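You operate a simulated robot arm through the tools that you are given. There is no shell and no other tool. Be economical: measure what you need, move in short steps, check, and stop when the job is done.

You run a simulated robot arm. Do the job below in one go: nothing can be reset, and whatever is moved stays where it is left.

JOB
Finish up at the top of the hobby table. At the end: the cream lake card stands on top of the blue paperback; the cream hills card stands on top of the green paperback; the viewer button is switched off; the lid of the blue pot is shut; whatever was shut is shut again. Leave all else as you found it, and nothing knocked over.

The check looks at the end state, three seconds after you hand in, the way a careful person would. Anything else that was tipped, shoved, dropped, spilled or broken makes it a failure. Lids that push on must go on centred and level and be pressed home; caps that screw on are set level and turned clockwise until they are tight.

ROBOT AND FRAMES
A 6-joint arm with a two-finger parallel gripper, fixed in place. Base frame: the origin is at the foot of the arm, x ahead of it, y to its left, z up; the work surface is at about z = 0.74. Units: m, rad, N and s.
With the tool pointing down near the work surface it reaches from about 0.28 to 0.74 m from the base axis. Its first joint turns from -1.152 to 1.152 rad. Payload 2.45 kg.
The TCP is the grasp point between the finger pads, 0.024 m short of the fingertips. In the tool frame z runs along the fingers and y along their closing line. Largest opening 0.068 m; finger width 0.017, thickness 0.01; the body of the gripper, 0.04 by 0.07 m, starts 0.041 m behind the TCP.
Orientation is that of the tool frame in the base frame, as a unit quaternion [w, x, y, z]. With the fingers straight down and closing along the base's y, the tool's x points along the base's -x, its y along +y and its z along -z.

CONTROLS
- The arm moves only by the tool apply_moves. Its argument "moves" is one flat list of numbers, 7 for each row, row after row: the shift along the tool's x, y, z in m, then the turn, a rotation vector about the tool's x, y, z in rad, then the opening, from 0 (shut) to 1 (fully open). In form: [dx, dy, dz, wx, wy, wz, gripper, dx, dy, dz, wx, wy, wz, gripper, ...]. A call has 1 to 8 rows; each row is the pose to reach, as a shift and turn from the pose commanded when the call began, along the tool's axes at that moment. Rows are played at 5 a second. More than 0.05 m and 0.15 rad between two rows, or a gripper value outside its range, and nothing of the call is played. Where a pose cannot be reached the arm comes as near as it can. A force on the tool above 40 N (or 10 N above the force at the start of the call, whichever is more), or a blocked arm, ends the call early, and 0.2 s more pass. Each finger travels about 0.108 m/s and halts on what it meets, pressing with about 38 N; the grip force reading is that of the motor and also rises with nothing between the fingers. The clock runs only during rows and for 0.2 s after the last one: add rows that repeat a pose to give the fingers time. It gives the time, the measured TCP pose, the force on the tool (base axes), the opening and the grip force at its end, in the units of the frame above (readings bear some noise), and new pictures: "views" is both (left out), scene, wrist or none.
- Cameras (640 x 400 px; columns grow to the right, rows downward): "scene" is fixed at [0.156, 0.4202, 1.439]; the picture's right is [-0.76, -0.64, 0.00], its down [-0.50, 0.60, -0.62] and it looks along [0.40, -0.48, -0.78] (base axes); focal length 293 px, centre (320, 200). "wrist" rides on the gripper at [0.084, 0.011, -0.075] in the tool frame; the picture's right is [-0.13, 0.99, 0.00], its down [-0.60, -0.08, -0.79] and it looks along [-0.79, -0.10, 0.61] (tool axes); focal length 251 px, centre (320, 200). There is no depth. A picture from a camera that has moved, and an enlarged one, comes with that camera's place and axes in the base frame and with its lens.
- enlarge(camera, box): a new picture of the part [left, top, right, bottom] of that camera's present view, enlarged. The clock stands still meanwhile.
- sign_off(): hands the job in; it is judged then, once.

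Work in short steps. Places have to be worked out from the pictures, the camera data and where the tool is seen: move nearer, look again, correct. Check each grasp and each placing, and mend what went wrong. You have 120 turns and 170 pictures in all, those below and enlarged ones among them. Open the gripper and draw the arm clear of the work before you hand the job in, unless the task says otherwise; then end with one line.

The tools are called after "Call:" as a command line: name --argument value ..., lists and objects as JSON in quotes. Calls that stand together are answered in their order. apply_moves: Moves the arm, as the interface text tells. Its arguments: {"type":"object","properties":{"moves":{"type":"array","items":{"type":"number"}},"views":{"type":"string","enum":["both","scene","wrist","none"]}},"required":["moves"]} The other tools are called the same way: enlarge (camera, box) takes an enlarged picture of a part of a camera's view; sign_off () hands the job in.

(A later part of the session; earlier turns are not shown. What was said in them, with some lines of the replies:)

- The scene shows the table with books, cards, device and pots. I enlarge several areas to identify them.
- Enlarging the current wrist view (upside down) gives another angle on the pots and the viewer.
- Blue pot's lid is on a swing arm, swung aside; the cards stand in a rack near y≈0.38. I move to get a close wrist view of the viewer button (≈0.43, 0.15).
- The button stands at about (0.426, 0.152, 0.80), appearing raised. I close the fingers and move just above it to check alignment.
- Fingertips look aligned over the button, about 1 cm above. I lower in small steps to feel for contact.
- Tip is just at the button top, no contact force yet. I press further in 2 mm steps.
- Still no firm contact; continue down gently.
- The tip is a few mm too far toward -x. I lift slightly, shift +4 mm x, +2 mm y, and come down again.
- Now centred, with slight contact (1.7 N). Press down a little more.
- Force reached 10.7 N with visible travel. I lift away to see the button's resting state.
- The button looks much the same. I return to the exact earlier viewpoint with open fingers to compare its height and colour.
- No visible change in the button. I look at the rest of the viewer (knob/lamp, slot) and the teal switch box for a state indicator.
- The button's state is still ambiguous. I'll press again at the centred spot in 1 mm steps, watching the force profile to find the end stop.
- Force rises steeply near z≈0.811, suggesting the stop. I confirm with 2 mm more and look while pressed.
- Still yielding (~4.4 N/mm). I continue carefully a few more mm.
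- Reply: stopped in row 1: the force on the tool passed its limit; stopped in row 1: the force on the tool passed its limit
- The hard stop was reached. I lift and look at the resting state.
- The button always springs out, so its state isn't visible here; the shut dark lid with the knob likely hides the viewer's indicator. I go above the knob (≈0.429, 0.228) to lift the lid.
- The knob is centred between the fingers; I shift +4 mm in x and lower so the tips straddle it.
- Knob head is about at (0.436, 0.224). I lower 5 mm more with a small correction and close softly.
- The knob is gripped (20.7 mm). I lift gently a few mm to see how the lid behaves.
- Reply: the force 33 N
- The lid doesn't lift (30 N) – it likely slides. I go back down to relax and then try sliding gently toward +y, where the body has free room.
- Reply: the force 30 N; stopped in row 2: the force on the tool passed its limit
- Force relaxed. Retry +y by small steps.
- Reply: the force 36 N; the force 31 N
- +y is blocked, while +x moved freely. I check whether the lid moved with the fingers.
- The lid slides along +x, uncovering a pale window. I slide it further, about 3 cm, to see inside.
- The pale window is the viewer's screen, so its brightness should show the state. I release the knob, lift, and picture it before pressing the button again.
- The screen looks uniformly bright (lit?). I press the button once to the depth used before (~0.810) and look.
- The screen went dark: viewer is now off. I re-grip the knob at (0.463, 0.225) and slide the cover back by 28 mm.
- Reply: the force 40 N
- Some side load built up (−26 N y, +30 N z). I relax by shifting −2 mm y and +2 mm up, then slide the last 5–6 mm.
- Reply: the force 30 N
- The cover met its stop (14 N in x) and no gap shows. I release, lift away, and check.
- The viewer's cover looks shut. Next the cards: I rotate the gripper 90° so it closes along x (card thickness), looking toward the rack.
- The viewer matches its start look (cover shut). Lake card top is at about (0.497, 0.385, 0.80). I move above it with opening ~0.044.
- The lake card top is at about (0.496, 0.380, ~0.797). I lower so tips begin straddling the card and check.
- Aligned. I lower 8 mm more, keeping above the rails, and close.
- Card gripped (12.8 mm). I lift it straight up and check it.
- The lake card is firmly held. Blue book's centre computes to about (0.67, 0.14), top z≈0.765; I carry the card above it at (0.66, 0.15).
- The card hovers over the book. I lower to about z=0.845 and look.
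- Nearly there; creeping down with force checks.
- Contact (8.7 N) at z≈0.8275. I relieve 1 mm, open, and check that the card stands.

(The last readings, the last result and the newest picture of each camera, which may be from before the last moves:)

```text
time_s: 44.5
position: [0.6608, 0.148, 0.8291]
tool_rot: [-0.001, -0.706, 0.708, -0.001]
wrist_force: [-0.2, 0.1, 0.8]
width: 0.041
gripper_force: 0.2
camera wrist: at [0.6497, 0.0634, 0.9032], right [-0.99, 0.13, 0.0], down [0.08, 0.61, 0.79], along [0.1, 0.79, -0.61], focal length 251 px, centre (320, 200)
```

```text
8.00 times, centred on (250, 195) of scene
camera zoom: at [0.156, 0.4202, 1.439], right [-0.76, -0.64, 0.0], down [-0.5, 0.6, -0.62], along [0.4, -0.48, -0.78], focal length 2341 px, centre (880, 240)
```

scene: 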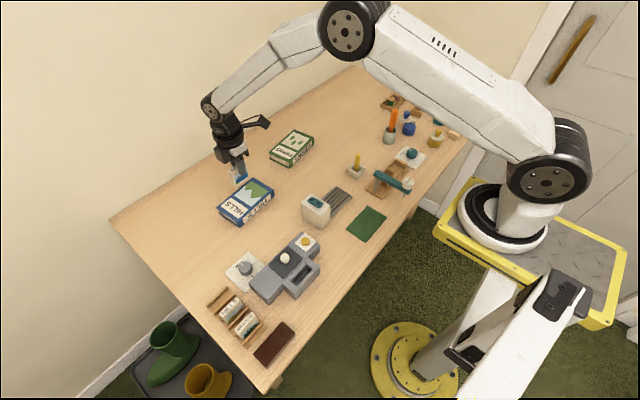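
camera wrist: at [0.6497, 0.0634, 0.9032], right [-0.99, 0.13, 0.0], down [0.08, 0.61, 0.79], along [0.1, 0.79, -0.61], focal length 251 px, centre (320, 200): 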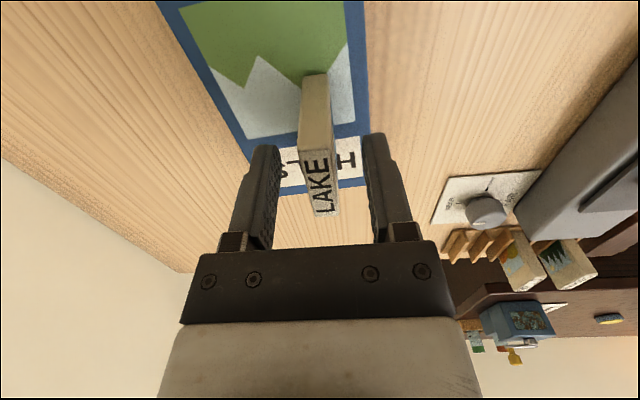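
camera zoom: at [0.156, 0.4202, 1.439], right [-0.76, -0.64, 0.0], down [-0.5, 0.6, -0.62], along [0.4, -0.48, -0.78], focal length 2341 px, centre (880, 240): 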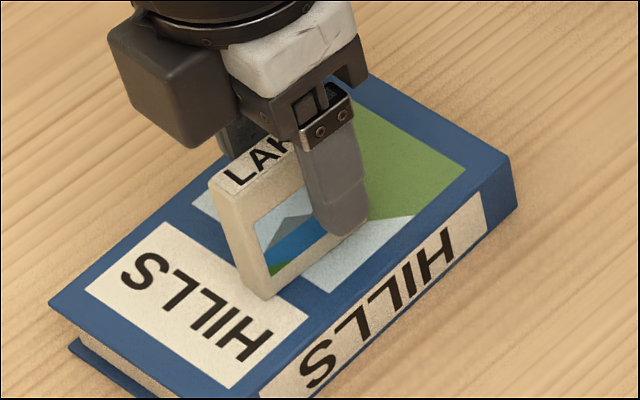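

The lake card stands upright. I rise straight up and travel to above the hills card (≈0.445, 0.381).

Call:
apply_moves --moves '[0, 0, -0.04, 0, 0, 0, 0.6, 0, 0, -0.09, 0, 0, 0, 0.65]' --views "scene"

Call:
apply_moves --moves '[-0.033, 0.0307, 0, 0, 0, 0, 0.65, -0.066, 0.0614, 0, 0, 0, 0, 0.65, -0.099, 0.092, 0, 0, 0, 0, 0.65, -0.132, 0.123, 0, 0, 0, 0, 0.65, -0.166, 0.1535, 0, 0, 0, 0, 0.65, -0.199, 0.184, 0, 0, 0, 0, 0.65, -0.232, 0.215, 0, 0, 0, 0, 0.65, -0.232, 0.215, 0.04, 0, 0, 0, 0.65]' --views "both"

Call:
enlarge --camera "wrist" --box '[240, 0, 400, 140]'

```text
time_s: 45.1
position: [0.6596, 0.1468, 0.9196]
tool_rot: [-0.001, -0.706, 0.708, 0.0]
wrist_force: [0.3, 1.3, 0.4]
width: 0.0442
gripper_force: 0.0
```

scene: 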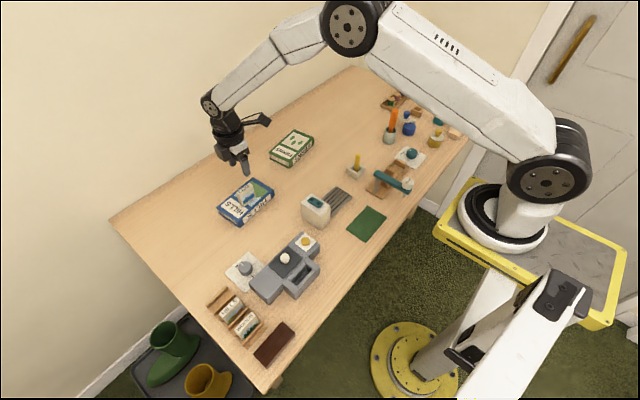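

```text
time_s: 46.9
position: [0.4446, 0.3818, 0.877]
tool_rot: [-0.001, -0.706, 0.708, 0.001]
wrist_force: [-0.9, 0.0, -0.2]
width: 0.0442
gripper_force: 0.0
camera wrist: at [0.4342, 0.2969, 0.9532], right [-0.99, 0.13, 0.0], down [0.08, 0.61, 0.79], along [0.1, 0.79, -0.61], focal length 251 px, centre (320, 200)
```

scene: 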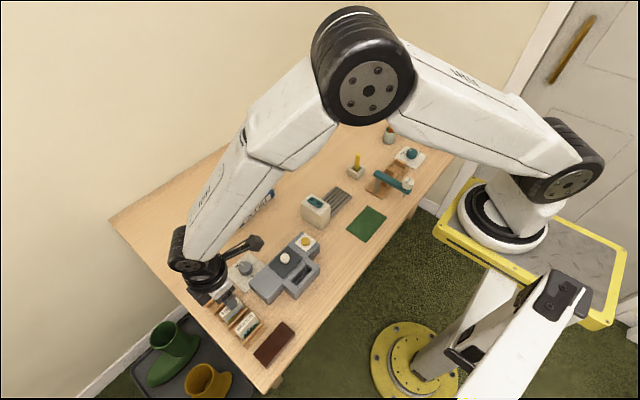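
wrist: 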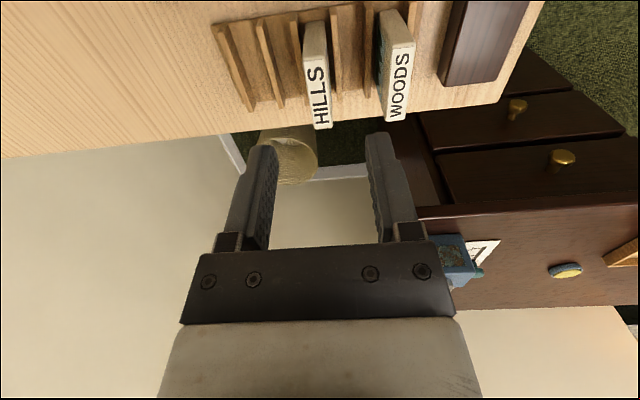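

```text
2.86 times, centred on (320, 70) of wrist
camera zoom: at [0.4342, 0.2969, 0.9532], right [-0.99, 0.13, 0.0], down [0.08, 0.61, 0.79], along [0.1, 0.79, -0.61], focal length 718 px, centre (320, 571)
```

zoom: 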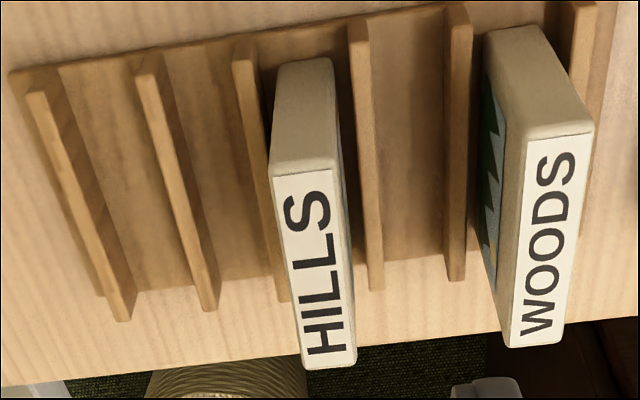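

HILLS card centre ≈(0.446, 0.383). I lower to tips straddling it and check.

Call:
apply_moves --moves '[0, -0.001, 0.03, 0, 0, 0, 0.65, 0, -0.001, 0.06, 0, 0, 0, 0.6, 0, -0.001, 0.065, 0, 0, 0, 0.6]' --views "none"

Call:
enlarge --camera "wrist" --box '[240, 60, 400, 200]'

```text
time_s: 47.7
position: [0.4462, 0.3809, 0.8125]
tool_rot: [-0.002, -0.706, 0.708, 0.0]
wrist_force: [-0.2, 0.6, -0.6]
width: 0.0409
gripper_force: 0.1
```

```text
2.86 times, centred on (320, 130) of wrist
camera zoom: at [0.4363, 0.2957, 0.8882], right [-0.99, 0.13, 0.0], down [0.08, 0.61, 0.79], along [0.1, 0.79, -0.61], focal length 718 px, centre (320, 400)
```

zoom: 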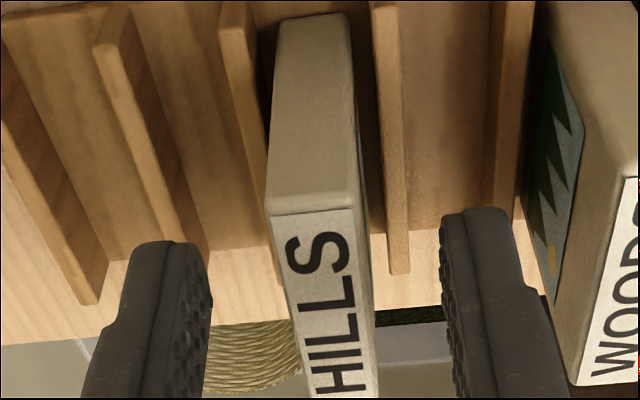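

Well aligned. I lower 8 mm more, close and lift.

Call:
apply_moves --moves '[0, 0, 0.008, 0, 0, 0, 0.55, 0, 0, 0.008, 0, 0, 0, 0.3, 0, 0, 0.008, 0, 0, 0, 0.1, 0, 0, 0.008, 0, 0, 0, 0.1]' --views "none"

Call:
apply_moves --moves '[0, 0, -0.02, 0, 0, 0, 0.1, 0, 0, -0.05, 0, 0, 0, 0.1, 0, 0, -0.09, 0, 0, 0, 0.1, 0, 0, -0.11, 0, 0, 0, 0.1]' --views "both"

```text
time_s: 48.7
position: [0.4471, 0.38, 0.8057]
tool_rot: [-0.002, -0.707, 0.708, -0.001]
wrist_force: [0.1, -0.3, -0.2]
width: 0.0129
gripper_force: 32.0
```

```text
time_s: 49.7
position: [0.4446, 0.3796, 0.9149]
tool_rot: [-0.001, -0.706, 0.708, 0.0]
wrist_force: [0.9, 0.0, -0.2]
width: 0.0128
gripper_force: 33.1
camera wrist: at [0.4353, 0.2949, 0.9916], right [-0.99, 0.13, 0.0], down [0.08, 0.61, 0.79], along [0.1, 0.78, -0.61], focal length 251 px, centre (320, 200)
```

scene: 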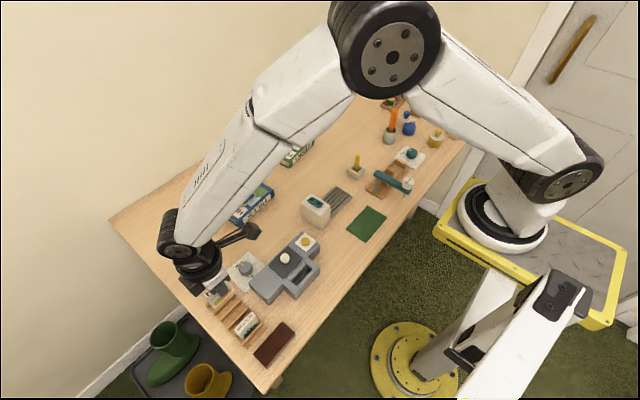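
wrist: 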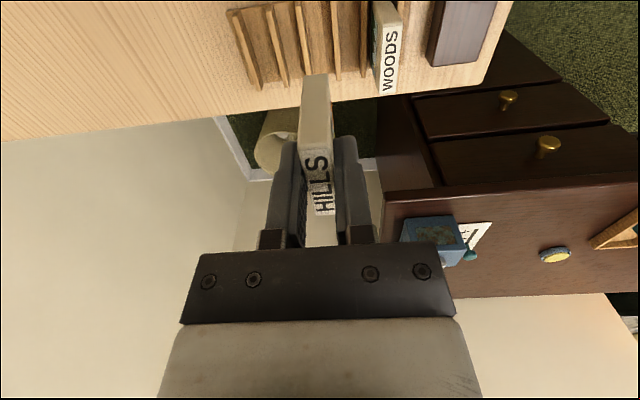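

HILLS card is held. I carry it (raised a little) to above the green book, target (0.706, −0.10), in two legs.

Call:
apply_moves --moves '[0.035, -0.02, -0.01, 0, 0, 0, 0.1, 0.075, -0.041, -0.02, 0, 0, 0, 0.1, 0.115, -0.063, -0.02, 0, 0, 0, 0.1, 0.155, -0.085, -0.02, 0, 0, 0, 0.1, 0.195, -0.107, -0.02, 0, 0, 0, 0.1, 0.235, -0.129, -0.02, 0, 0, 0, 0.1]' --views "none"

Call:
apply_moves --moves '[0.04, -0.022, 0, 0, 0, 0, 0.1, 0.08, -0.044, 0, 0, 0, 0, 0.1, 0.12, -0.066, 0, 0, 0, 0, 0.1, 0.16, -0.088, 0, 0, 0, 0, 0.1, 0.2, -0.11, 0, 0, 0, 0, 0.1, 0.245, -0.132, 0, 0, 0, 0, 0.1]' --views "both"

Call:
enlarge --camera "scene" --box '[210, 90, 330, 230]'

```text
time_s: 51.1
position: [0.5741, 0.1454, 0.9377]
tool_rot: [-0.001, -0.707, 0.707, 0.0]
wrist_force: [-0.2, -0.4, -1.4]
width: 0.0131
gripper_force: 32.8
```

```text
time_s: 52.5
position: [0.7062, -0.0993, 0.9349]
tool_rot: [-0.002, -0.707, 0.707, 0.0]
wrist_force: [-0.4, 0.3, 0.2]
width: 0.0125
gripper_force: 33.8
camera wrist: at [0.6964, -0.1846, 1.0108], right [-0.99, 0.13, 0.0], down [0.08, 0.61, 0.79], along [0.1, 0.79, -0.61], focal length 251 px, centre (320, 200)
```

scene: 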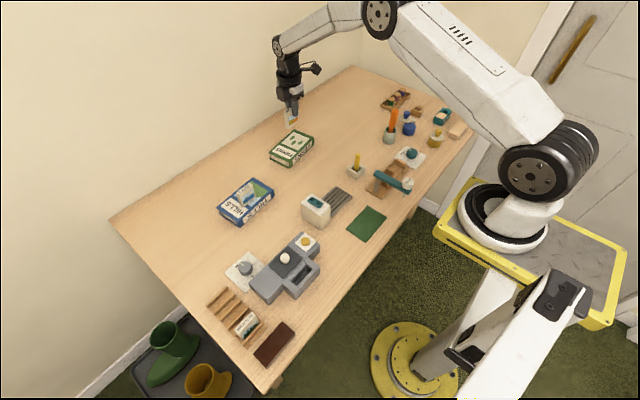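
wrist: 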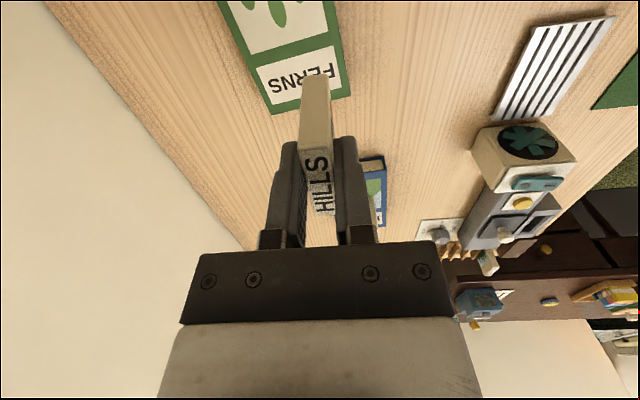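

```text
2.86 times, centred on (270, 160) of scene
camera zoom: at [0.1559, 0.4203, 1.439], right [-0.76, -0.64, 0.0], down [-0.5, 0.6, -0.62], along [0.4, -0.48, -0.78], focal length 836 px, centre (463, 314)
```

zoom: 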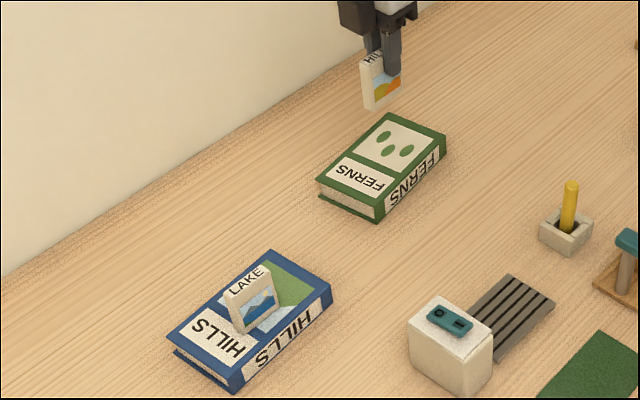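

LAKE stands well on the blue book. I lower the HILLS card toward the green book, to z≈0.845.

Call:
apply_moves --moves '[0, 0, 0.03, 0, 0, 0, 0.1, 0, 0, 0.06, 0, 0, 0, 0.1, 0, 0, 0.08, 0, 0, 0, 0.1, 0, 0, 0.091, 0, 0, 0, 0.1]' --views "none"

Call:
enlarge --camera "scene" --box '[260, 110, 330, 180]'

Call:
enlarge --camera "wrist" --box '[200, 0, 420, 180]'

```text
time_s: 53.5
position: [0.7073, -0.1026, 0.8458]
tool_rot: [-0.001, -0.707, 0.707, 0.0]
wrist_force: [-0.8, -0.5, 0.1]
width: 0.0126
gripper_force: 32.8
```

```text
5.71 times, centred on (295, 145) of scene
camera zoom: at [0.156, 0.4202, 1.439], right [-0.76, -0.64, 0.0], down [-0.5, 0.6, -0.62], along [0.4, -0.48, -0.78], focal length 1672 px, centre (463, 514)
```

zoom: 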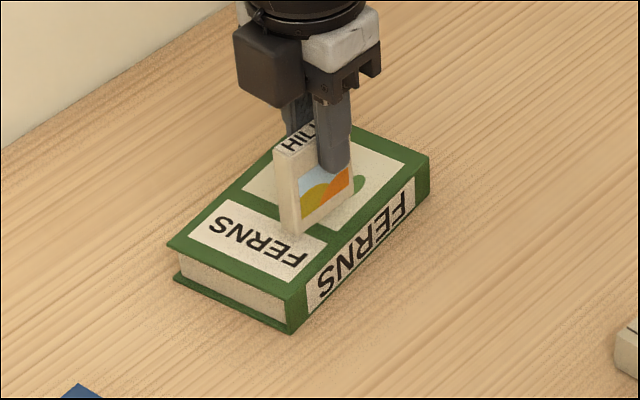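

```text
2.22 times, centred on (310, 90) of wrist
camera zoom: at [0.6965, -0.1862, 0.9202], right [-0.99, 0.13, 0.0], down [0.08, 0.61, 0.79], along [0.1, 0.79, -0.61], focal length 559 px, centre (342, 444)
```

zoom: 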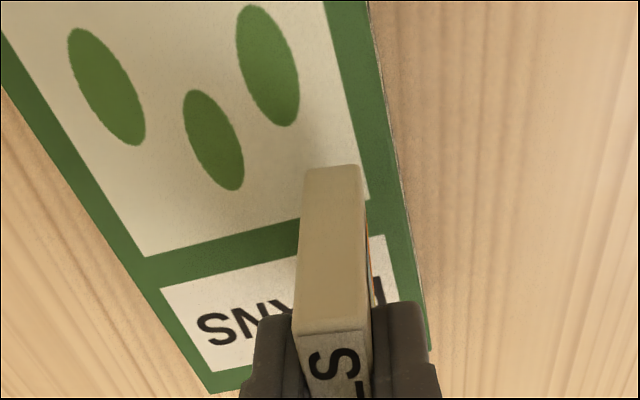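

The card is over the book, somewhat near its front edge; I shift +7 mm x and creep down.

Call:
apply_moves --moves '[0, -0.004, 0.0, 0, 0, 0, 0.1, 0, -0.007, 0.006, 0, 0, 0, 0.1, 0, -0.007, 0.01, 0, 0, 0, 0.1]' --views "none"

Call:
apply_moves --moves '[0, 0, 0.003, 0, 0, 0, 0.1]' --views "none"

Call:
apply_moves --moves '[0, 0, 0.002, 0, 0, 0, 0.1]' --views "none"

```text
time_s: 54.3
position: [0.7129, -0.1011, 0.8355]
tool_rot: [-0.002, -0.707, 0.707, 0.0]
wrist_force: [0.0, 0.0, -0.2]
width: 0.0127
gripper_force: 33.2
```

```text
time_s: 54.7
position: [0.7144, -0.1011, 0.8323]
tool_rot: [-0.002, -0.707, 0.707, 0.0]
wrist_force: [0.4, -0.4, 0.3]
width: 0.0127
gripper_force: 33.2
```

```text
time_s: 55.1
position: [0.7128, -0.1, 0.8292]
tool_rot: [-0.001, -0.707, 0.707, 0.0]
wrist_force: [0.7, 0.3, 0.1]
width: 0.0127
gripper_force: 32.5
```

Call:
apply_moves --moves '[0, 0, 0.0015, 0, 0, 0, 0.1]' --views "none"

Call:
apply_moves --moves '[0, 0, 0.0015, 0, 0, 0, 0.1]' --views "none"

Call:
enlarge --camera "scene" --box '[260, 110, 330, 180]'

```text
time_s: 55.5
position: [0.7133, -0.0999, 0.8285]
tool_rot: [-0.002, -0.707, 0.708, 0.0]
wrist_force: [-1.8, -0.1, 7.4]
width: 0.0128
gripper_force: 32.7
```

```text
time_s: 55.9
position: [0.714, -0.0996, 0.8288]
tool_rot: [0.0, 0.708, -0.707, 0.001]
wrist_force: [-6.9, 1.7, 21.2]
width: 0.0128
gripper_force: 33.2
```

```text
5.71 times, centred on (295, 145) of scene
camera zoom: at [0.1553, 0.4204, 1.4391], right [-0.76, -0.64, 0.0], down [-0.5, 0.6, -0.62], along [0.4, -0.48, -0.78], focal length 1672 px, centre (463, 514)
```

zoom: 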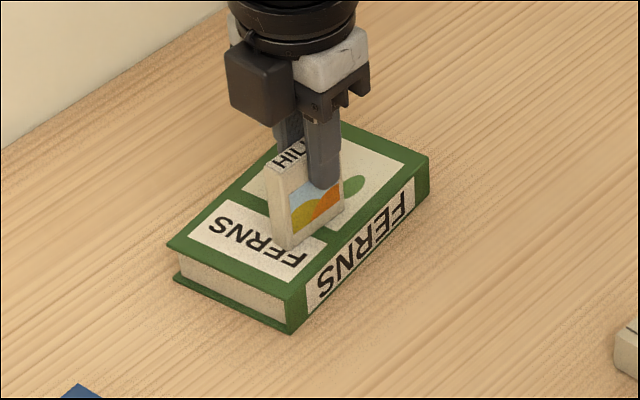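

Firm contact. I relieve 2.5 mm, open, then rise.

Call:
apply_moves --moves '[0, 0, -0.0025, 0, 0, 0, 0.1, 0, 0, -0.0025, 0, 0, 0, 0.2, 0, 0, -0.0025, 0, 0, 0, 0.35, 0, 0, -0.0025, 0, 0, 0, 0.5, 0, 0, -0.0025, 0, 0, 0, 0.6]' --views "none"

Call:
apply_moves --moves '[0, 0, -0.04, 0, 0, 0, 0.6, 0, 0, -0.085, 0, 0, 0, 0.6, 0, 0, -0.1, 0, 0, 0, 0.6]' --views "none"

Call:
enlarge --camera "scene" --box '[210, 90, 330, 230]'

```text
time_s: 57.1
position: [0.7142, -0.101, 0.8286]
tool_rot: [-0.001, -0.706, 0.708, 0.0]
wrist_force: [-0.1, 0.3, 0.9]
width: 0.041
gripper_force: 0.0
```

```text
time_s: 57.9
position: [0.7112, -0.1013, 0.9289]
tool_rot: [-0.001, -0.707, 0.708, 0.0]
wrist_force: [0.1, -0.2, 0.6]
width: 0.0407
gripper_force: 0.1
```

```text
2.86 times, centred on (270, 160) of scene
camera zoom: at [0.1559, 0.4202, 1.439], right [-0.76, -0.64, 0.0], down [-0.5, 0.6, -0.62], along [0.4, -0.48, -0.78], focal length 836 px, centre (463, 314)
```

zoom: 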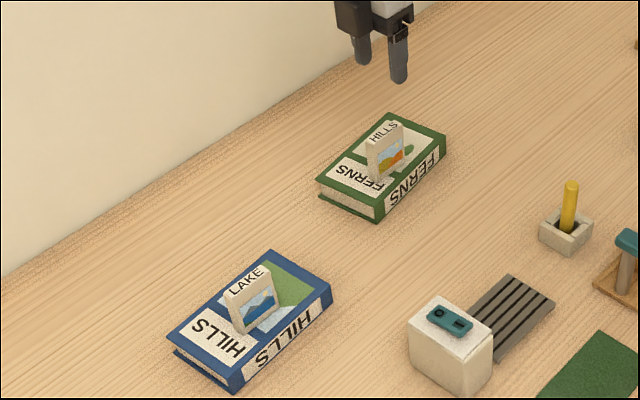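

Both cards stand upright. Now to the blue pot: I rise, rotate back and move to a viewing pose near it.

Call:
apply_moves --moves '[0.025, 0.0325, -0.0125, 0, 0, 0.145, 0.6, 0.05, 0.065, -0.025, 0, 0, 0.29, 0.6, 0.075, 0.0975, -0.0375, 0, 0, 0.435, 0.6, 0.1, 0.13, -0.05, 0, 0, 0.58, 0.6, 0.125, 0.1625, -0.0625, 0, 0, 0.725, 0.6, 0.15, 0.195, -0.075, 0, 0, 0.87, 0.6, 0.175, 0.2275, -0.0875, 0, 0, 1.015, 0.6, 0.2, 0.26, -0.1, 0, 0, 1.16, 0.6]' --views "none"

Call:
apply_moves --moves '[0, 0, 0, 0, 0, 0.14, 0.6, 0, 0, 0, 0, 0, 0.28, 0.6, 0, 0, 0, 0, 0, 0.41, 0.6]' --views "both"

```text
time_s: 59.7
position: [0.455, -0.2969, 1.0296]
tool_rot: [-0.001, -0.203, 0.979, -0.002]
wrist_force: [-0.5, 0.1, 0.5]
width: 0.0407
gripper_force: 0.0
```

```text
time_s: 60.5
position: [0.4535, -0.3, 1.0306]
tool_rot: [-0.001, 0.002, 1.0, -0.001]
wrist_force: [0.2, -0.2, 0.3]
width: 0.0408
gripper_force: 0.0
camera wrist: at [0.3706, -0.2891, 1.105], right [0.13, 0.99, 0.0], down [0.61, -0.08, 0.79], along [0.79, -0.11, -0.61], focal length 251 px, centre (320, 200)
```

scene: 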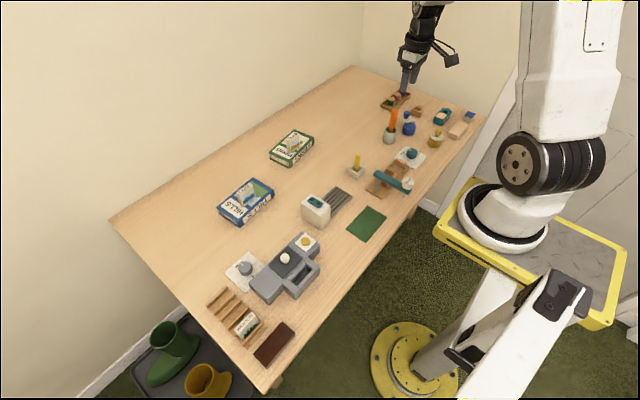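
wrist: 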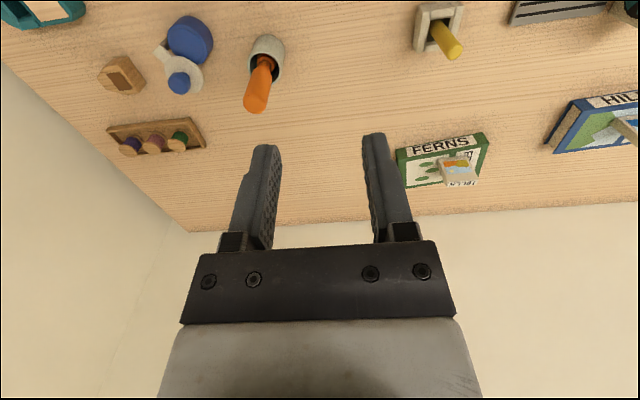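

I move to (0.35, −0.40, 0.97) for a closer view of the pot.

Call:
apply_moves --moves '[0.026, -0.025, 0.015, 0, 0, 0, 0.8, 0.052, -0.05, 0.03, 0, 0, 0, 0.8, 0.078, -0.075, 0.045, 0, 0, 0, 0.9, 0.1035, -0.1, 0.06, 0, 0, 0, 1]' --views "wrist"

Call:
enlarge --camera "wrist" --box '[180, 80, 340, 220]'

Call:
enlarge --camera "scene" --box '[395, 100, 455, 150]'

```text
time_s: 61.5
position: [0.3496, -0.3991, 0.97]
tool_rot: [-0.001, -0.001, 1.0, -0.001]
wrist_force: [0.5, 0.5, -0.3]
width: 0.0682
gripper_force: 0.1
camera wrist: at [0.2675, -0.3899, 1.0444], right [0.13, 0.99, 0.0], down [0.61, -0.08, 0.79], along [0.79, -0.1, -0.61], focal length 251 px, centre (320, 200)
```

wrist: 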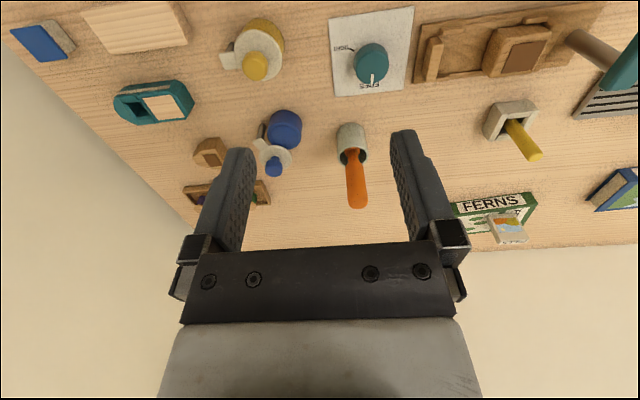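

```text
2.86 times, centred on (260, 150) of wrist
camera zoom: at [0.2675, -0.3899, 1.0444], right [0.13, 0.99, 0.0], down [0.61, -0.08, 0.79], along [0.79, -0.1, -0.61], focal length 718 px, centre (491, 343)
```

zoom: 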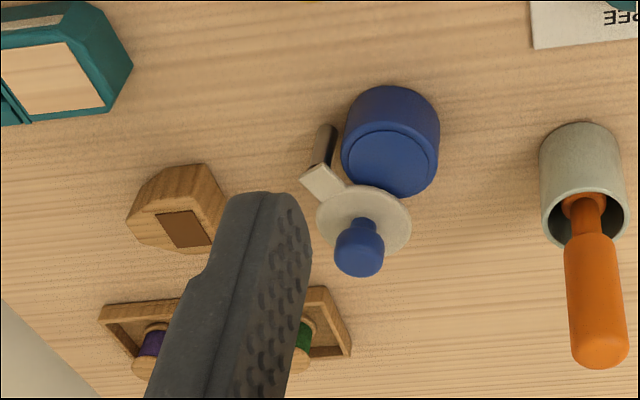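

```text
8.00 times, centred on (425, 125) of scene
camera zoom: at [0.1559, 0.4202, 1.439], right [-0.76, -0.64, 0.0], down [-0.5, 0.6, -0.62], along [0.4, -0.48, -0.78], focal length 2341 px, centre (-520, 800)
```

zoom: 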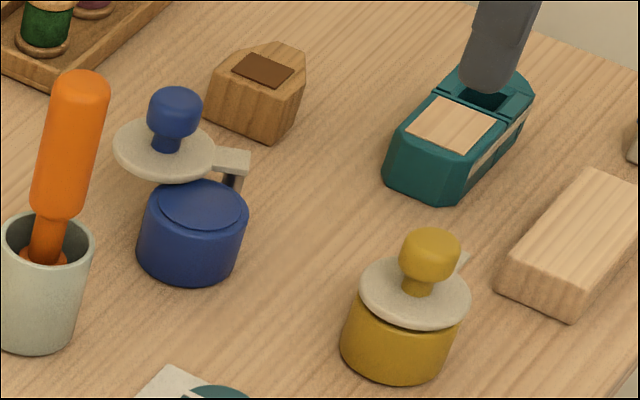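

The lid is on a vertical post at about (0.468, −0.495); its knob is at (0.499, −0.481, ~0.805) and the pot centre at (0.468, −0.461), so the lid needs a ~66° swing counter-clockwise. I move above the knob with the tool pre-turned −0.4 rad.

Call:
apply_moves --moves '[-0.037, -0.02, 0, 0, 0, 0.1, 1, -0.074, -0.04, 0, 0, 0, 0.2, 1, -0.112, -0.061, 0, 0, 0, 0.3, 1, -0.149, -0.081, 0, 0, 0, 0.4, 1, -0.149, -0.081, 0.04, 0, 0, 0.4, 1, -0.149, -0.081, 0.08, 0, 0, 0.4, 1, -0.149, -0.081, 0.115, 0, 0, 0.4, 1]' --views "both"

Call:
enlarge --camera "wrist" --box '[220, 40, 420, 220]'

Call:
enlarge --camera "scene" --box '[380, 80, 450, 150]'

```text
time_s: 63.1
position: [0.4951, -0.4819, 0.8561]
tool_rot: [0.0, 0.2, 0.98, -0.001]
wrist_force: [-0.5, -0.2, 0.4]
width: 0.0681
gripper_force: 0.1
camera wrist: at [0.4242, -0.4405, 0.9315], right [0.51, 0.86, 0.0], down [0.53, -0.31, 0.79], along [0.68, -0.4, -0.61], focal length 251 px, centre (320, 200)
```

scene: 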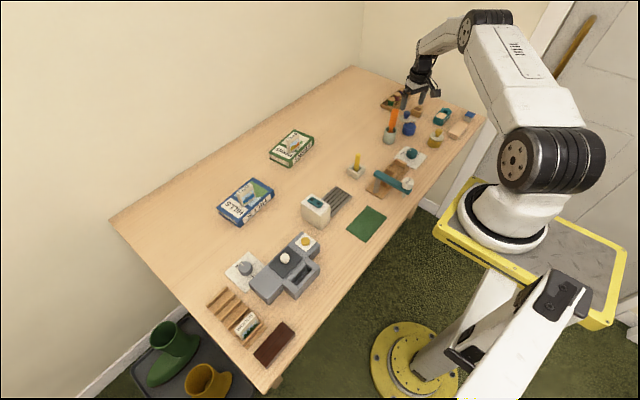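
wrist: 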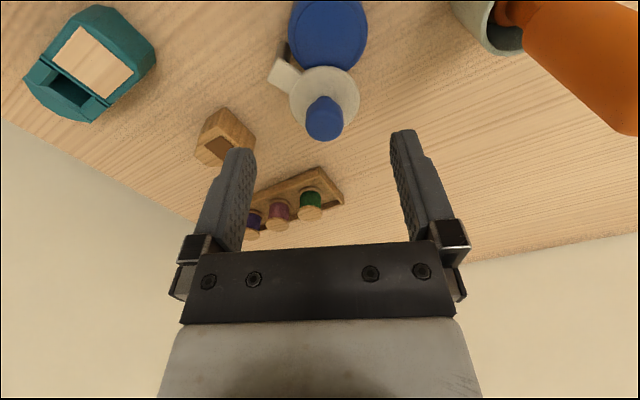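

```text
2.22 times, centred on (320, 130) of wrist
camera zoom: at [0.4242, -0.4405, 0.9315], right [0.51, 0.86, 0.0], down [0.53, -0.31, 0.79], along [0.68, -0.4, -0.61], focal length 559 px, centre (320, 356)
```

zoom: 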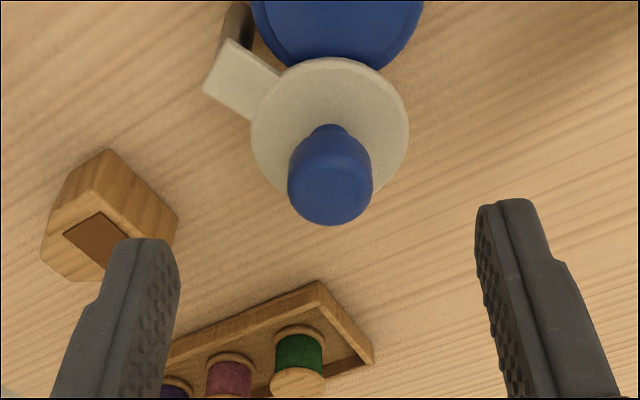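

```text
5.71 times, centred on (415, 115) of scene
camera zoom: at [0.156, 0.4202, 1.439], right [-0.76, -0.64, 0.0], down [-0.5, 0.6, -0.62], along [0.4, -0.48, -0.78], focal length 1672 px, centre (-223, 686)
```

zoom: 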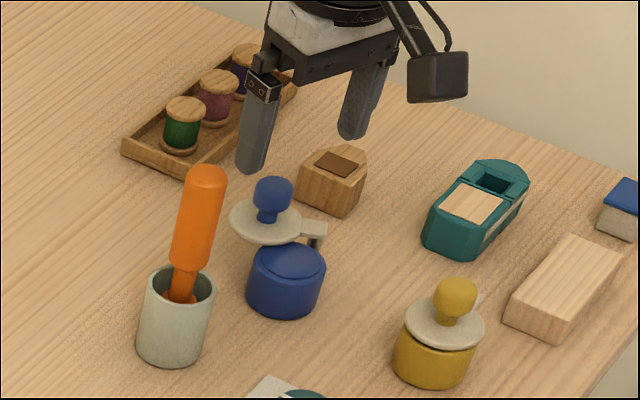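

Knob is centred laterally but ~1 cm further along −tool x. I shift 10 mm and lower to z≈0.825.

Call:
apply_moves --moves '[-0.005, 0, 0.0, 0, 0, 0, 1, -0.01, 0, 0.015, 0, 0, 0, 0.8, -0.01, 0, 0.031, 0, 0, 0, 0.7]' --views "none"

Call:
enlarge --camera "wrist" --box '[220, 40, 420, 220]'

Call:
enlarge --camera "scene" --box '[390, 90, 440, 140]'

```text
time_s: 63.9
position: [0.5067, -0.486, 0.8245]
tool_rot: [0.0, 0.198, 0.98, -0.001]
wrist_force: [0.5, -0.6, 1.0]
width: 0.0477
gripper_force: 0.0
```

```text
2.22 times, centred on (320, 130) of wrist
camera zoom: at [0.4356, -0.4435, 0.8998], right [0.51, 0.86, 0.0], down [0.53, -0.31, 0.79], along [0.68, -0.4, -0.61], focal length 559 px, centre (320, 356)
```

zoom: 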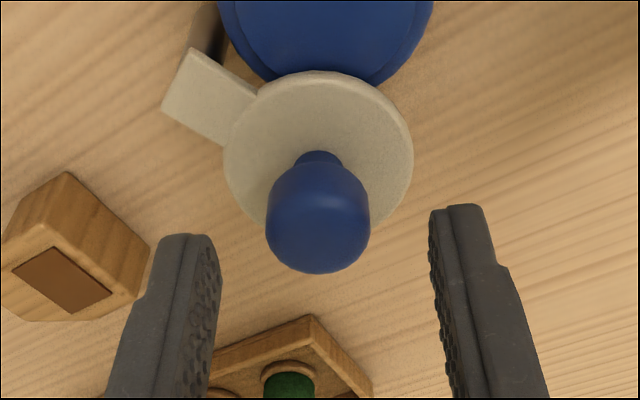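

```text
8.00 times, centred on (415, 115) of scene
camera zoom: at [0.156, 0.4202, 1.439], right [-0.76, -0.64, 0.0], down [-0.5, 0.6, -0.62], along [0.4, -0.48, -0.78], focal length 2341 px, centre (-440, 880)
```

zoom: 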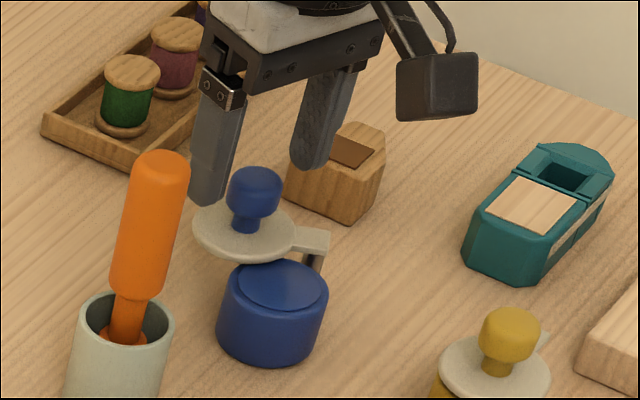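

Both views put the knob top right between the fingertips. I lower 12 mm and close.

Call:
apply_moves --moves '[0, 0, 0.006, 0, 0, 0, 0.7, 0, 0, 0.012, 0, 0, 0, 0.7]' --views "none"

Call:
apply_moves --moves '[0, 0, 0, 0, 0, 0, 0.4, 0, 0, 0, 0, 0, 0, 0.25, 0, 0, 0, 0, 0, 0, 0.2, 0, 0, 0, 0, 0, 0, 0.2]' --views "none"

Call:
enlarge --camera "wrist" --box '[220, 40, 420, 220]'

Call:
enlarge --camera "scene" --box '[390, 90, 440, 140]'

```text
time_s: 64.5
position: [0.5068, -0.4842, 0.8133]
tool_rot: [0.0, 0.199, 0.98, -0.001]
wrist_force: [0.5, -0.4, -0.6]
width: 0.0477
gripper_force: 0.1
```

```text
time_s: 65.5
position: [0.5083, -0.4853, 0.8123]
tool_rot: [-0.001, 0.198, 0.98, -0.001]
wrist_force: [0.8, -1.3, 0.0]
width: 0.0229
gripper_force: 38.8
```

```text
2.22 times, centred on (320, 130) of wrist
camera zoom: at [0.4358, -0.4438, 0.888], right [0.51, 0.86, 0.0], down [0.53, -0.31, 0.79], along [0.68, -0.4, -0.61], focal length 559 px, centre (320, 356)
```

zoom: 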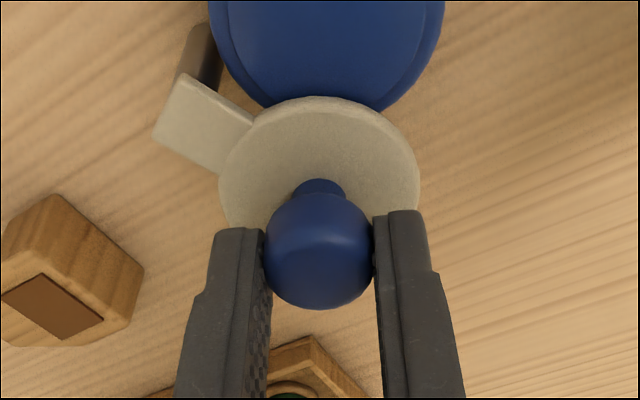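

```text
8.00 times, centred on (415, 115) of scene
camera zoom: at [0.156, 0.4202, 1.439], right [-0.76, -0.64, 0.0], down [-0.5, 0.6, -0.62], along [0.4, -0.48, -0.78], focal length 2341 px, centre (-440, 880)
```

zoom: 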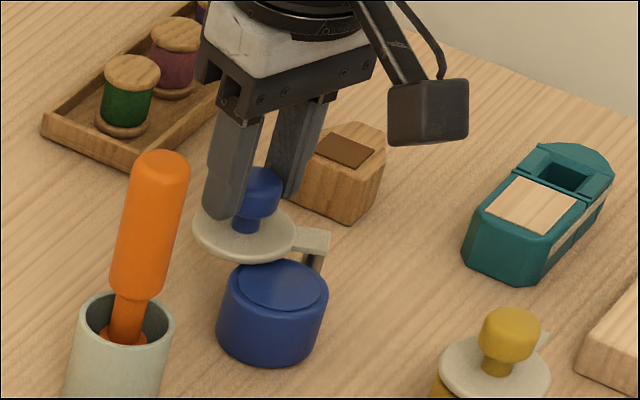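

Knob gripped (22.9 mm). I swing it along the arc about the post by 24° first, turning the tool along, and check forces.

Call:
apply_moves --moves '[0.00342, 0.00308, 0, 0, 0, -0.14, 0.2, 0.00723, 0.00566, 0, 0, 0, -0.279, 0.2, 0.01136, 0.00769, 0, 0, 0, -0.419, 0.2]' --views "none"

Call:
enlarge --camera "scene" --box '[390, 90, 440, 140]'

Call:
enlarge --camera "wrist" --box '[220, 40, 420, 220]'

```text
time_s: 66.3
position: [0.4994, -0.4731, 0.8124]
tool_rot: [-0.001, -0.01, 1.0, -0.001]
wrist_force: [0.0, -2.4, -4.4]
width: 0.0228
gripper_force: 39.4
```

```text
8.00 times, centred on (415, 115) of scene
camera zoom: at [0.156, 0.4201, 1.4391], right [-0.76, -0.64, 0.0], down [-0.5, 0.6, -0.62], along [0.4, -0.48, -0.78], focal length 2341 px, centre (-440, 880)
```

zoom: 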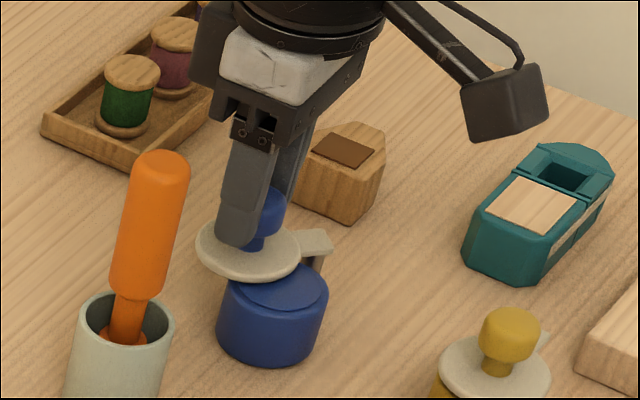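

```text
2.22 times, centred on (320, 130) of wrist
camera zoom: at [0.4166, -0.4654, 0.8881], right [0.11, 0.99, 0.0], down [0.61, -0.06, 0.79], along [0.79, -0.09, -0.61], focal length 559 px, centre (320, 356)
```

zoom: 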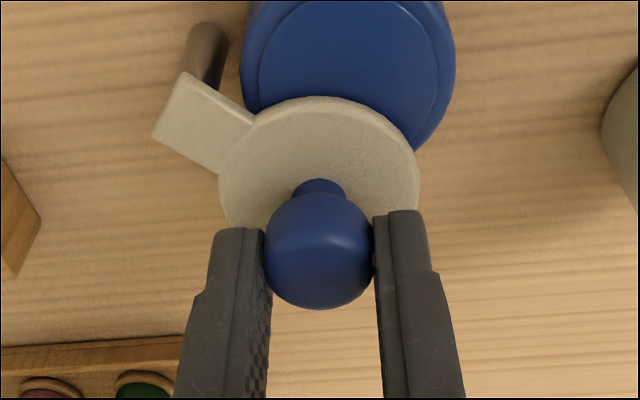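

Smooth, low force. I continue 32° more along the arc.

Call:
apply_moves --moves '[0.00347, 0.00302, 0, 0, 0, -0.14, 0.2, 0.00734, 0.00553, 0, 0, 0, -0.279, 0.2, 0.01151, 0.00747, 0, 0, 0, -0.419, 0.2, 0.01591, 0.00882, 0, 0, 0, -0.559, 0.2]' --views "none"

Call:
enlarge --camera "scene" --box '[390, 90, 440, 140]'

Call:
enlarge --camera "wrist" --box '[220, 40, 420, 220]'

```text
time_s: 67.3
position: [0.484, -0.4652, 0.8125]
tool_rot: [-0.001, -0.287, 0.958, 0.0]
wrist_force: [-4.9, 1.8, 1.3]
width: 0.0227
gripper_force: 39.3
```

```text
8.00 times, centred on (415, 115) of scene
camera zoom: at [0.1558, 0.4203, 1.439], right [-0.76, -0.64, 0.0], down [-0.5, 0.6, -0.62], along [0.4, -0.48, -0.78], focal length 2341 px, centre (-440, 880)
```

zoom: 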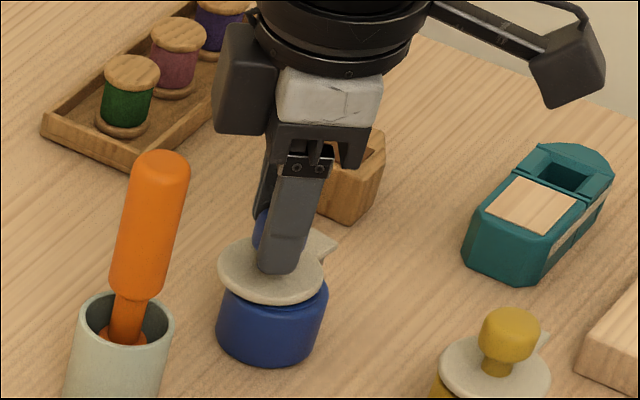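

```text
2.22 times, centred on (320, 130) of wrist
camera zoom: at [0.4083, -0.5024, 0.8882], right [-0.44, 0.9, 0.0], down [0.55, 0.27, 0.79], along [0.71, 0.34, -0.61], focal length 559 px, centre (320, 356)
```

zoom: 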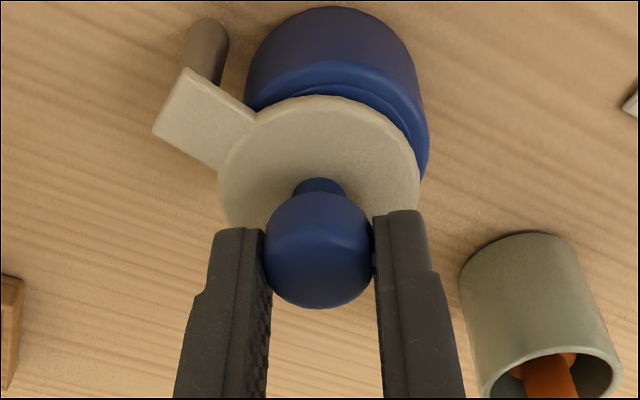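

Nearly over the pot. I go another 13° and compare the centring.

Call:
apply_moves --moves '[0.00342, 0.00308, 0, 0, 0, -0.14, 0.2, 0.0057, 0.0048, 0, 0, 0, -0.227, 0.2, 0.0057, 0.0048, 0, 0, 0, -0.227, 0.2]' --views "none"

Call:
enlarge --camera "scene" --box '[390, 90, 440, 140]'

Call:
enlarge --camera "wrist" --box '[220, 40, 420, 220]'

```text
time_s: 68.1
position: [0.4772, -0.4623, 0.8127]
tool_rot: [-0.001, -0.392, 0.92, -0.001]
wrist_force: [-3.7, 10.1, 0.2]
width: 0.0226
gripper_force: 39.6
```

```text
8.00 times, centred on (415, 115) of scene
camera zoom: at [0.1559, 0.4205, 1.439], right [-0.76, -0.64, 0.0], down [-0.5, 0.6, -0.62], along [0.4, -0.48, -0.78], focal length 2341 px, centre (-440, 880)
```

zoom: 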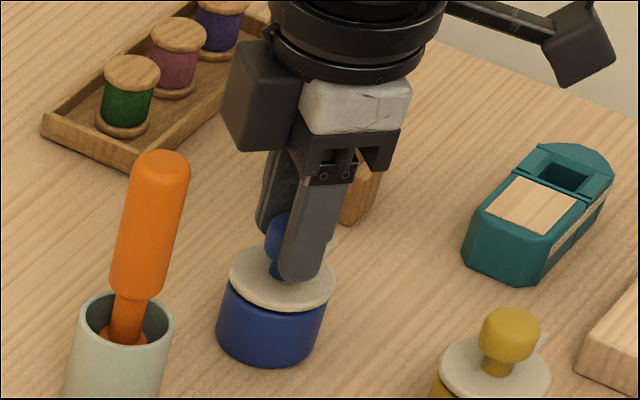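

```text
2.22 times, centred on (320, 130) of wrist
camera zoom: at [0.4119, -0.5175, 0.8881], right [-0.63, 0.78, 0.0], down [0.48, 0.38, 0.79], along [0.62, 0.5, -0.61], focal length 559 px, centre (320, 356)
```

zoom: 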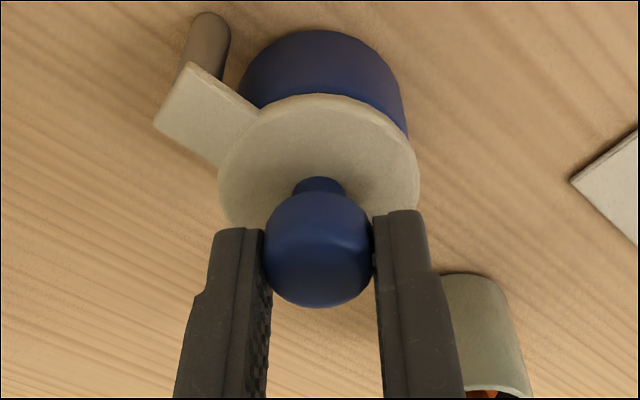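

The lid appears centred now. I nudge 4° more to see whether it meets a stop.

Call:
apply_moves --moves '[0.0017, 0.0015, 0, 0, 0, -0.07, 0.2, 0.0017, 0.0015, 0, 0, 0, -0.07, 0.2]' --views "none"

Call:
enlarge --camera "scene" --box '[400, 105, 450, 155]'

Call:
enlarge --camera "wrist" --box '[220, 40, 420, 220]'

```text
time_s: 68.7
position: [0.4763, -0.4631, 0.8138]
tool_rot: [0.0, -0.424, 0.905, -0.001]
wrist_force: [7.9, 4.9, -5.2]
width: 0.023
gripper_force: 39.0
```

```text
8.00 times, centred on (425, 130) of scene
camera zoom: at [0.1562, 0.4203, 1.439], right [-0.76, -0.64, 0.0], down [-0.5, 0.6, -0.62], along [0.4, -0.48, -0.78], focal length 2341 px, centre (-520, 760)
```

zoom: 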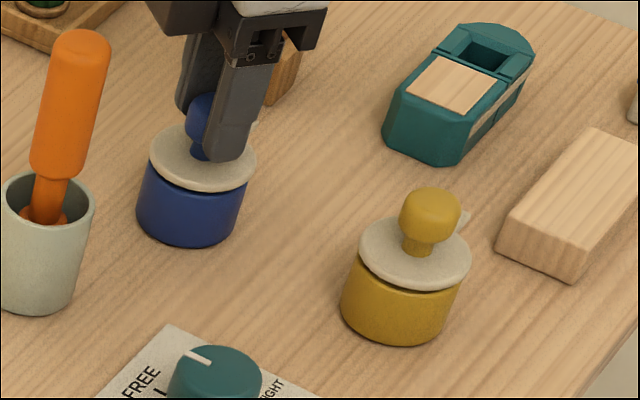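

```text
2.22 times, centred on (320, 130) of wrist
camera zoom: at [0.4148, -0.5221, 0.8881], right [-0.68, 0.73, 0.0], down [0.45, 0.42, 0.79], along [0.58, 0.54, -0.61], focal length 559 px, centre (320, 356)
```

zoom: 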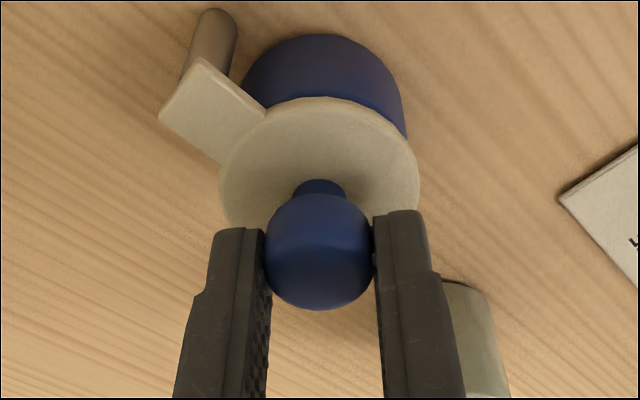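

A stop was met (8 N tangential) and the lid sits like the yellow one's. I release and lift straight up, then check it.

Call:
apply_moves --moves '[0, 0, 0, 0, 0, 0, 0.35, 0, 0, 0, 0, 0, 0, 0.55, 0, 0, 0, 0, 0, 0, 0.65, 0, 0, -0.03, 0, 0, 0, 0.65, 0, 0, -0.07, 0, 0, 0, 0.65, 0, 0, -0.11, 0, 0, 0, 0.65]' --views "wrist"

Call:
enlarge --camera "scene" --box '[400, 105, 450, 155]'

Call:
enlarge --camera "wrist" --box '[220, 0, 420, 160]'

```text
time_s: 70.1
position: [0.473, -0.4634, 0.9233]
tool_rot: [-0.001, -0.424, 0.906, 0.0]
wrist_force: [1.0, -0.6, -0.7]
width: 0.0441
gripper_force: 0.1
camera wrist: at [0.4121, -0.5224, 0.9983], right [-0.68, 0.73, 0.0], down [0.45, 0.41, 0.79], along [0.58, 0.54, -0.61], focal length 251 px, centre (320, 200)
```

wrist: 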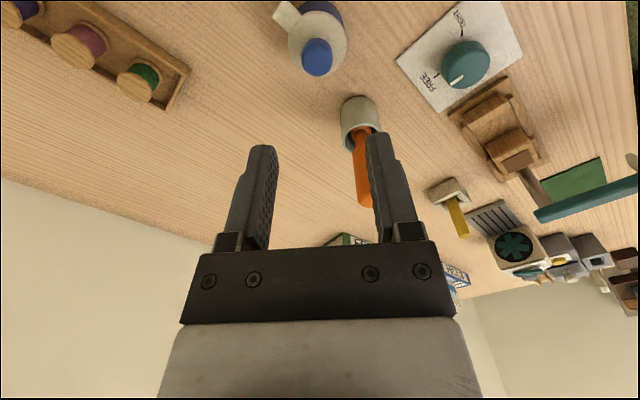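

```text
8.00 times, centred on (425, 130) of scene
camera zoom: at [0.1559, 0.4202, 1.439], right [-0.76, -0.64, 0.0], down [-0.5, 0.6, -0.62], along [0.4, -0.48, -0.78], focal length 2341 px, centre (-520, 760)
```

zoom: 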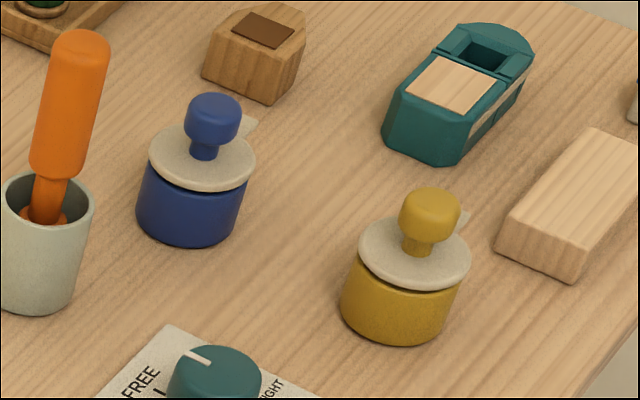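

```text
2.50 times, centred on (320, 80) of wrist
camera zoom: at [0.4121, -0.5224, 0.9983], right [-0.68, 0.73, 0.0], down [0.45, 0.41, 0.79], along [0.58, 0.54, -0.61], focal length 629 px, centre (320, 500)
```

zoom: 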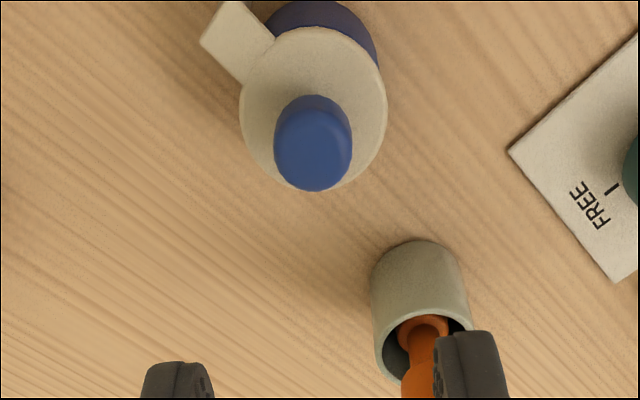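

The blue pot's lid is shut, matching the yellow one. I move the arm up and clear, then verify everything.

Call:
apply_moves --moves '[0, 0, -0.04, 0, 0, 0, 0.8, 0, 0, -0.08, 0, 0, 0, 1, 0, 0, -0.12, 0, 0, 0, 1, 0.0, 0.04, -0.14, 0, 0, 0, 1]' --views "both"

Call:
enlarge --camera "scene" --box '[190, 220, 350, 370]'

Call:
enlarge --camera "scene" --box '[205, 120, 405, 250]'

Call:
enlarge --camera "scene" --box '[250, 225, 330, 305]'

```text
time_s: 71.1
position: [0.4428, -0.4357, 1.0645]
tool_rot: [-0.001, -0.423, 0.906, 0.0]
wrist_force: [0.1, 0.4, 0.2]
width: 0.068
gripper_force: 0.1
camera wrist: at [0.3814, -0.4955, 1.1394], right [-0.68, 0.73, 0.0], down [0.45, 0.41, 0.79], along [0.58, 0.54, -0.61], focal length 251 px, centre (320, 200)
```

scene: 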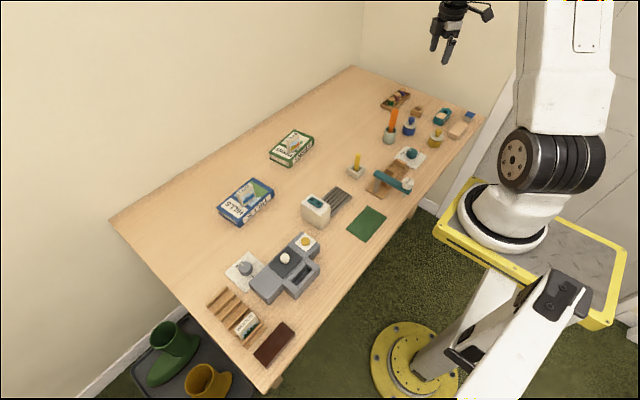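
wrist: 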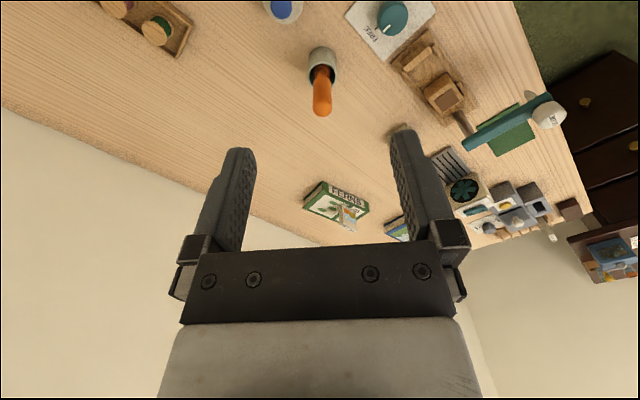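

```text
2.67 times, centred on (270, 295) of scene
camera zoom: at [0.156, 0.4202, 1.439], right [-0.76, -0.64, 0.0], down [-0.5, 0.6, -0.62], along [0.4, -0.48, -0.78], focal length 780 px, centre (453, -53)
```

zoom: 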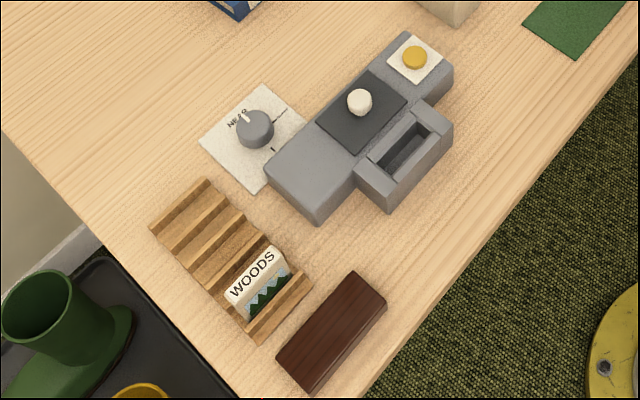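

```text
3.08 times, centred on (305, 185) of scene
camera zoom: at [0.156, 0.4202, 1.439], right [-0.76, -0.64, 0.0], down [-0.5, 0.6, -0.62], along [0.4, -0.48, -0.78], focal length 900 px, centre (366, 246)
```

zoom: 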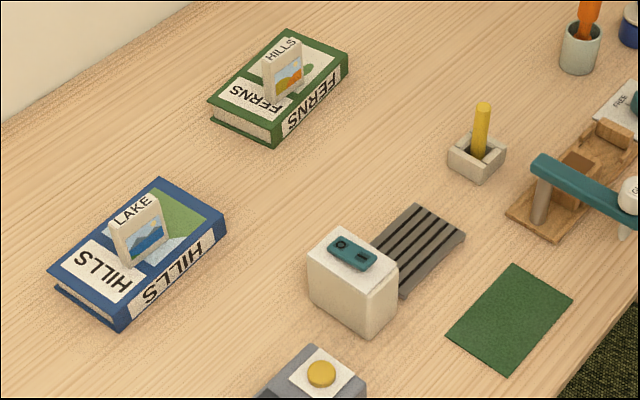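

```text
5.00 times, centred on (290, 265) of scene
camera zoom: at [0.156, 0.4202, 1.439], right [-0.76, -0.64, 0.0], down [-0.5, 0.6, -0.62], along [0.4, -0.48, -0.78], focal length 1463 px, centre (470, -125)
```

zoom: 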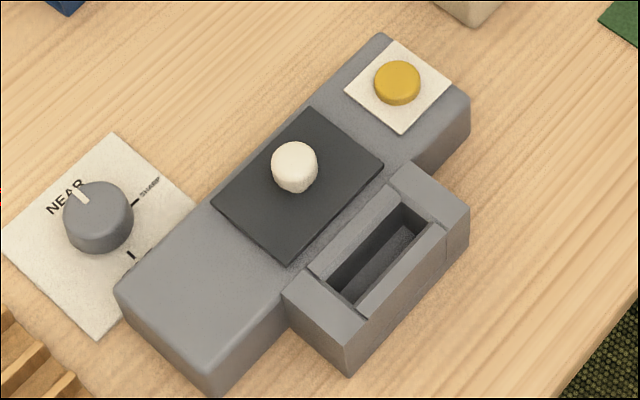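

Everything checks out: both cards stand on their books, the viewer screen went dark and its cover is back at its starting position, the blue lid is shut, and the arm is clear with the gripper open. I hand the job in.

Call:
sign_off

```text
The job is handed in.
```

The job is handed in: the lake card stands on the blue paperback, the hills card stands on the green one, the viewer is off with its cover slid shut again, and the blue pot's lid is shut.
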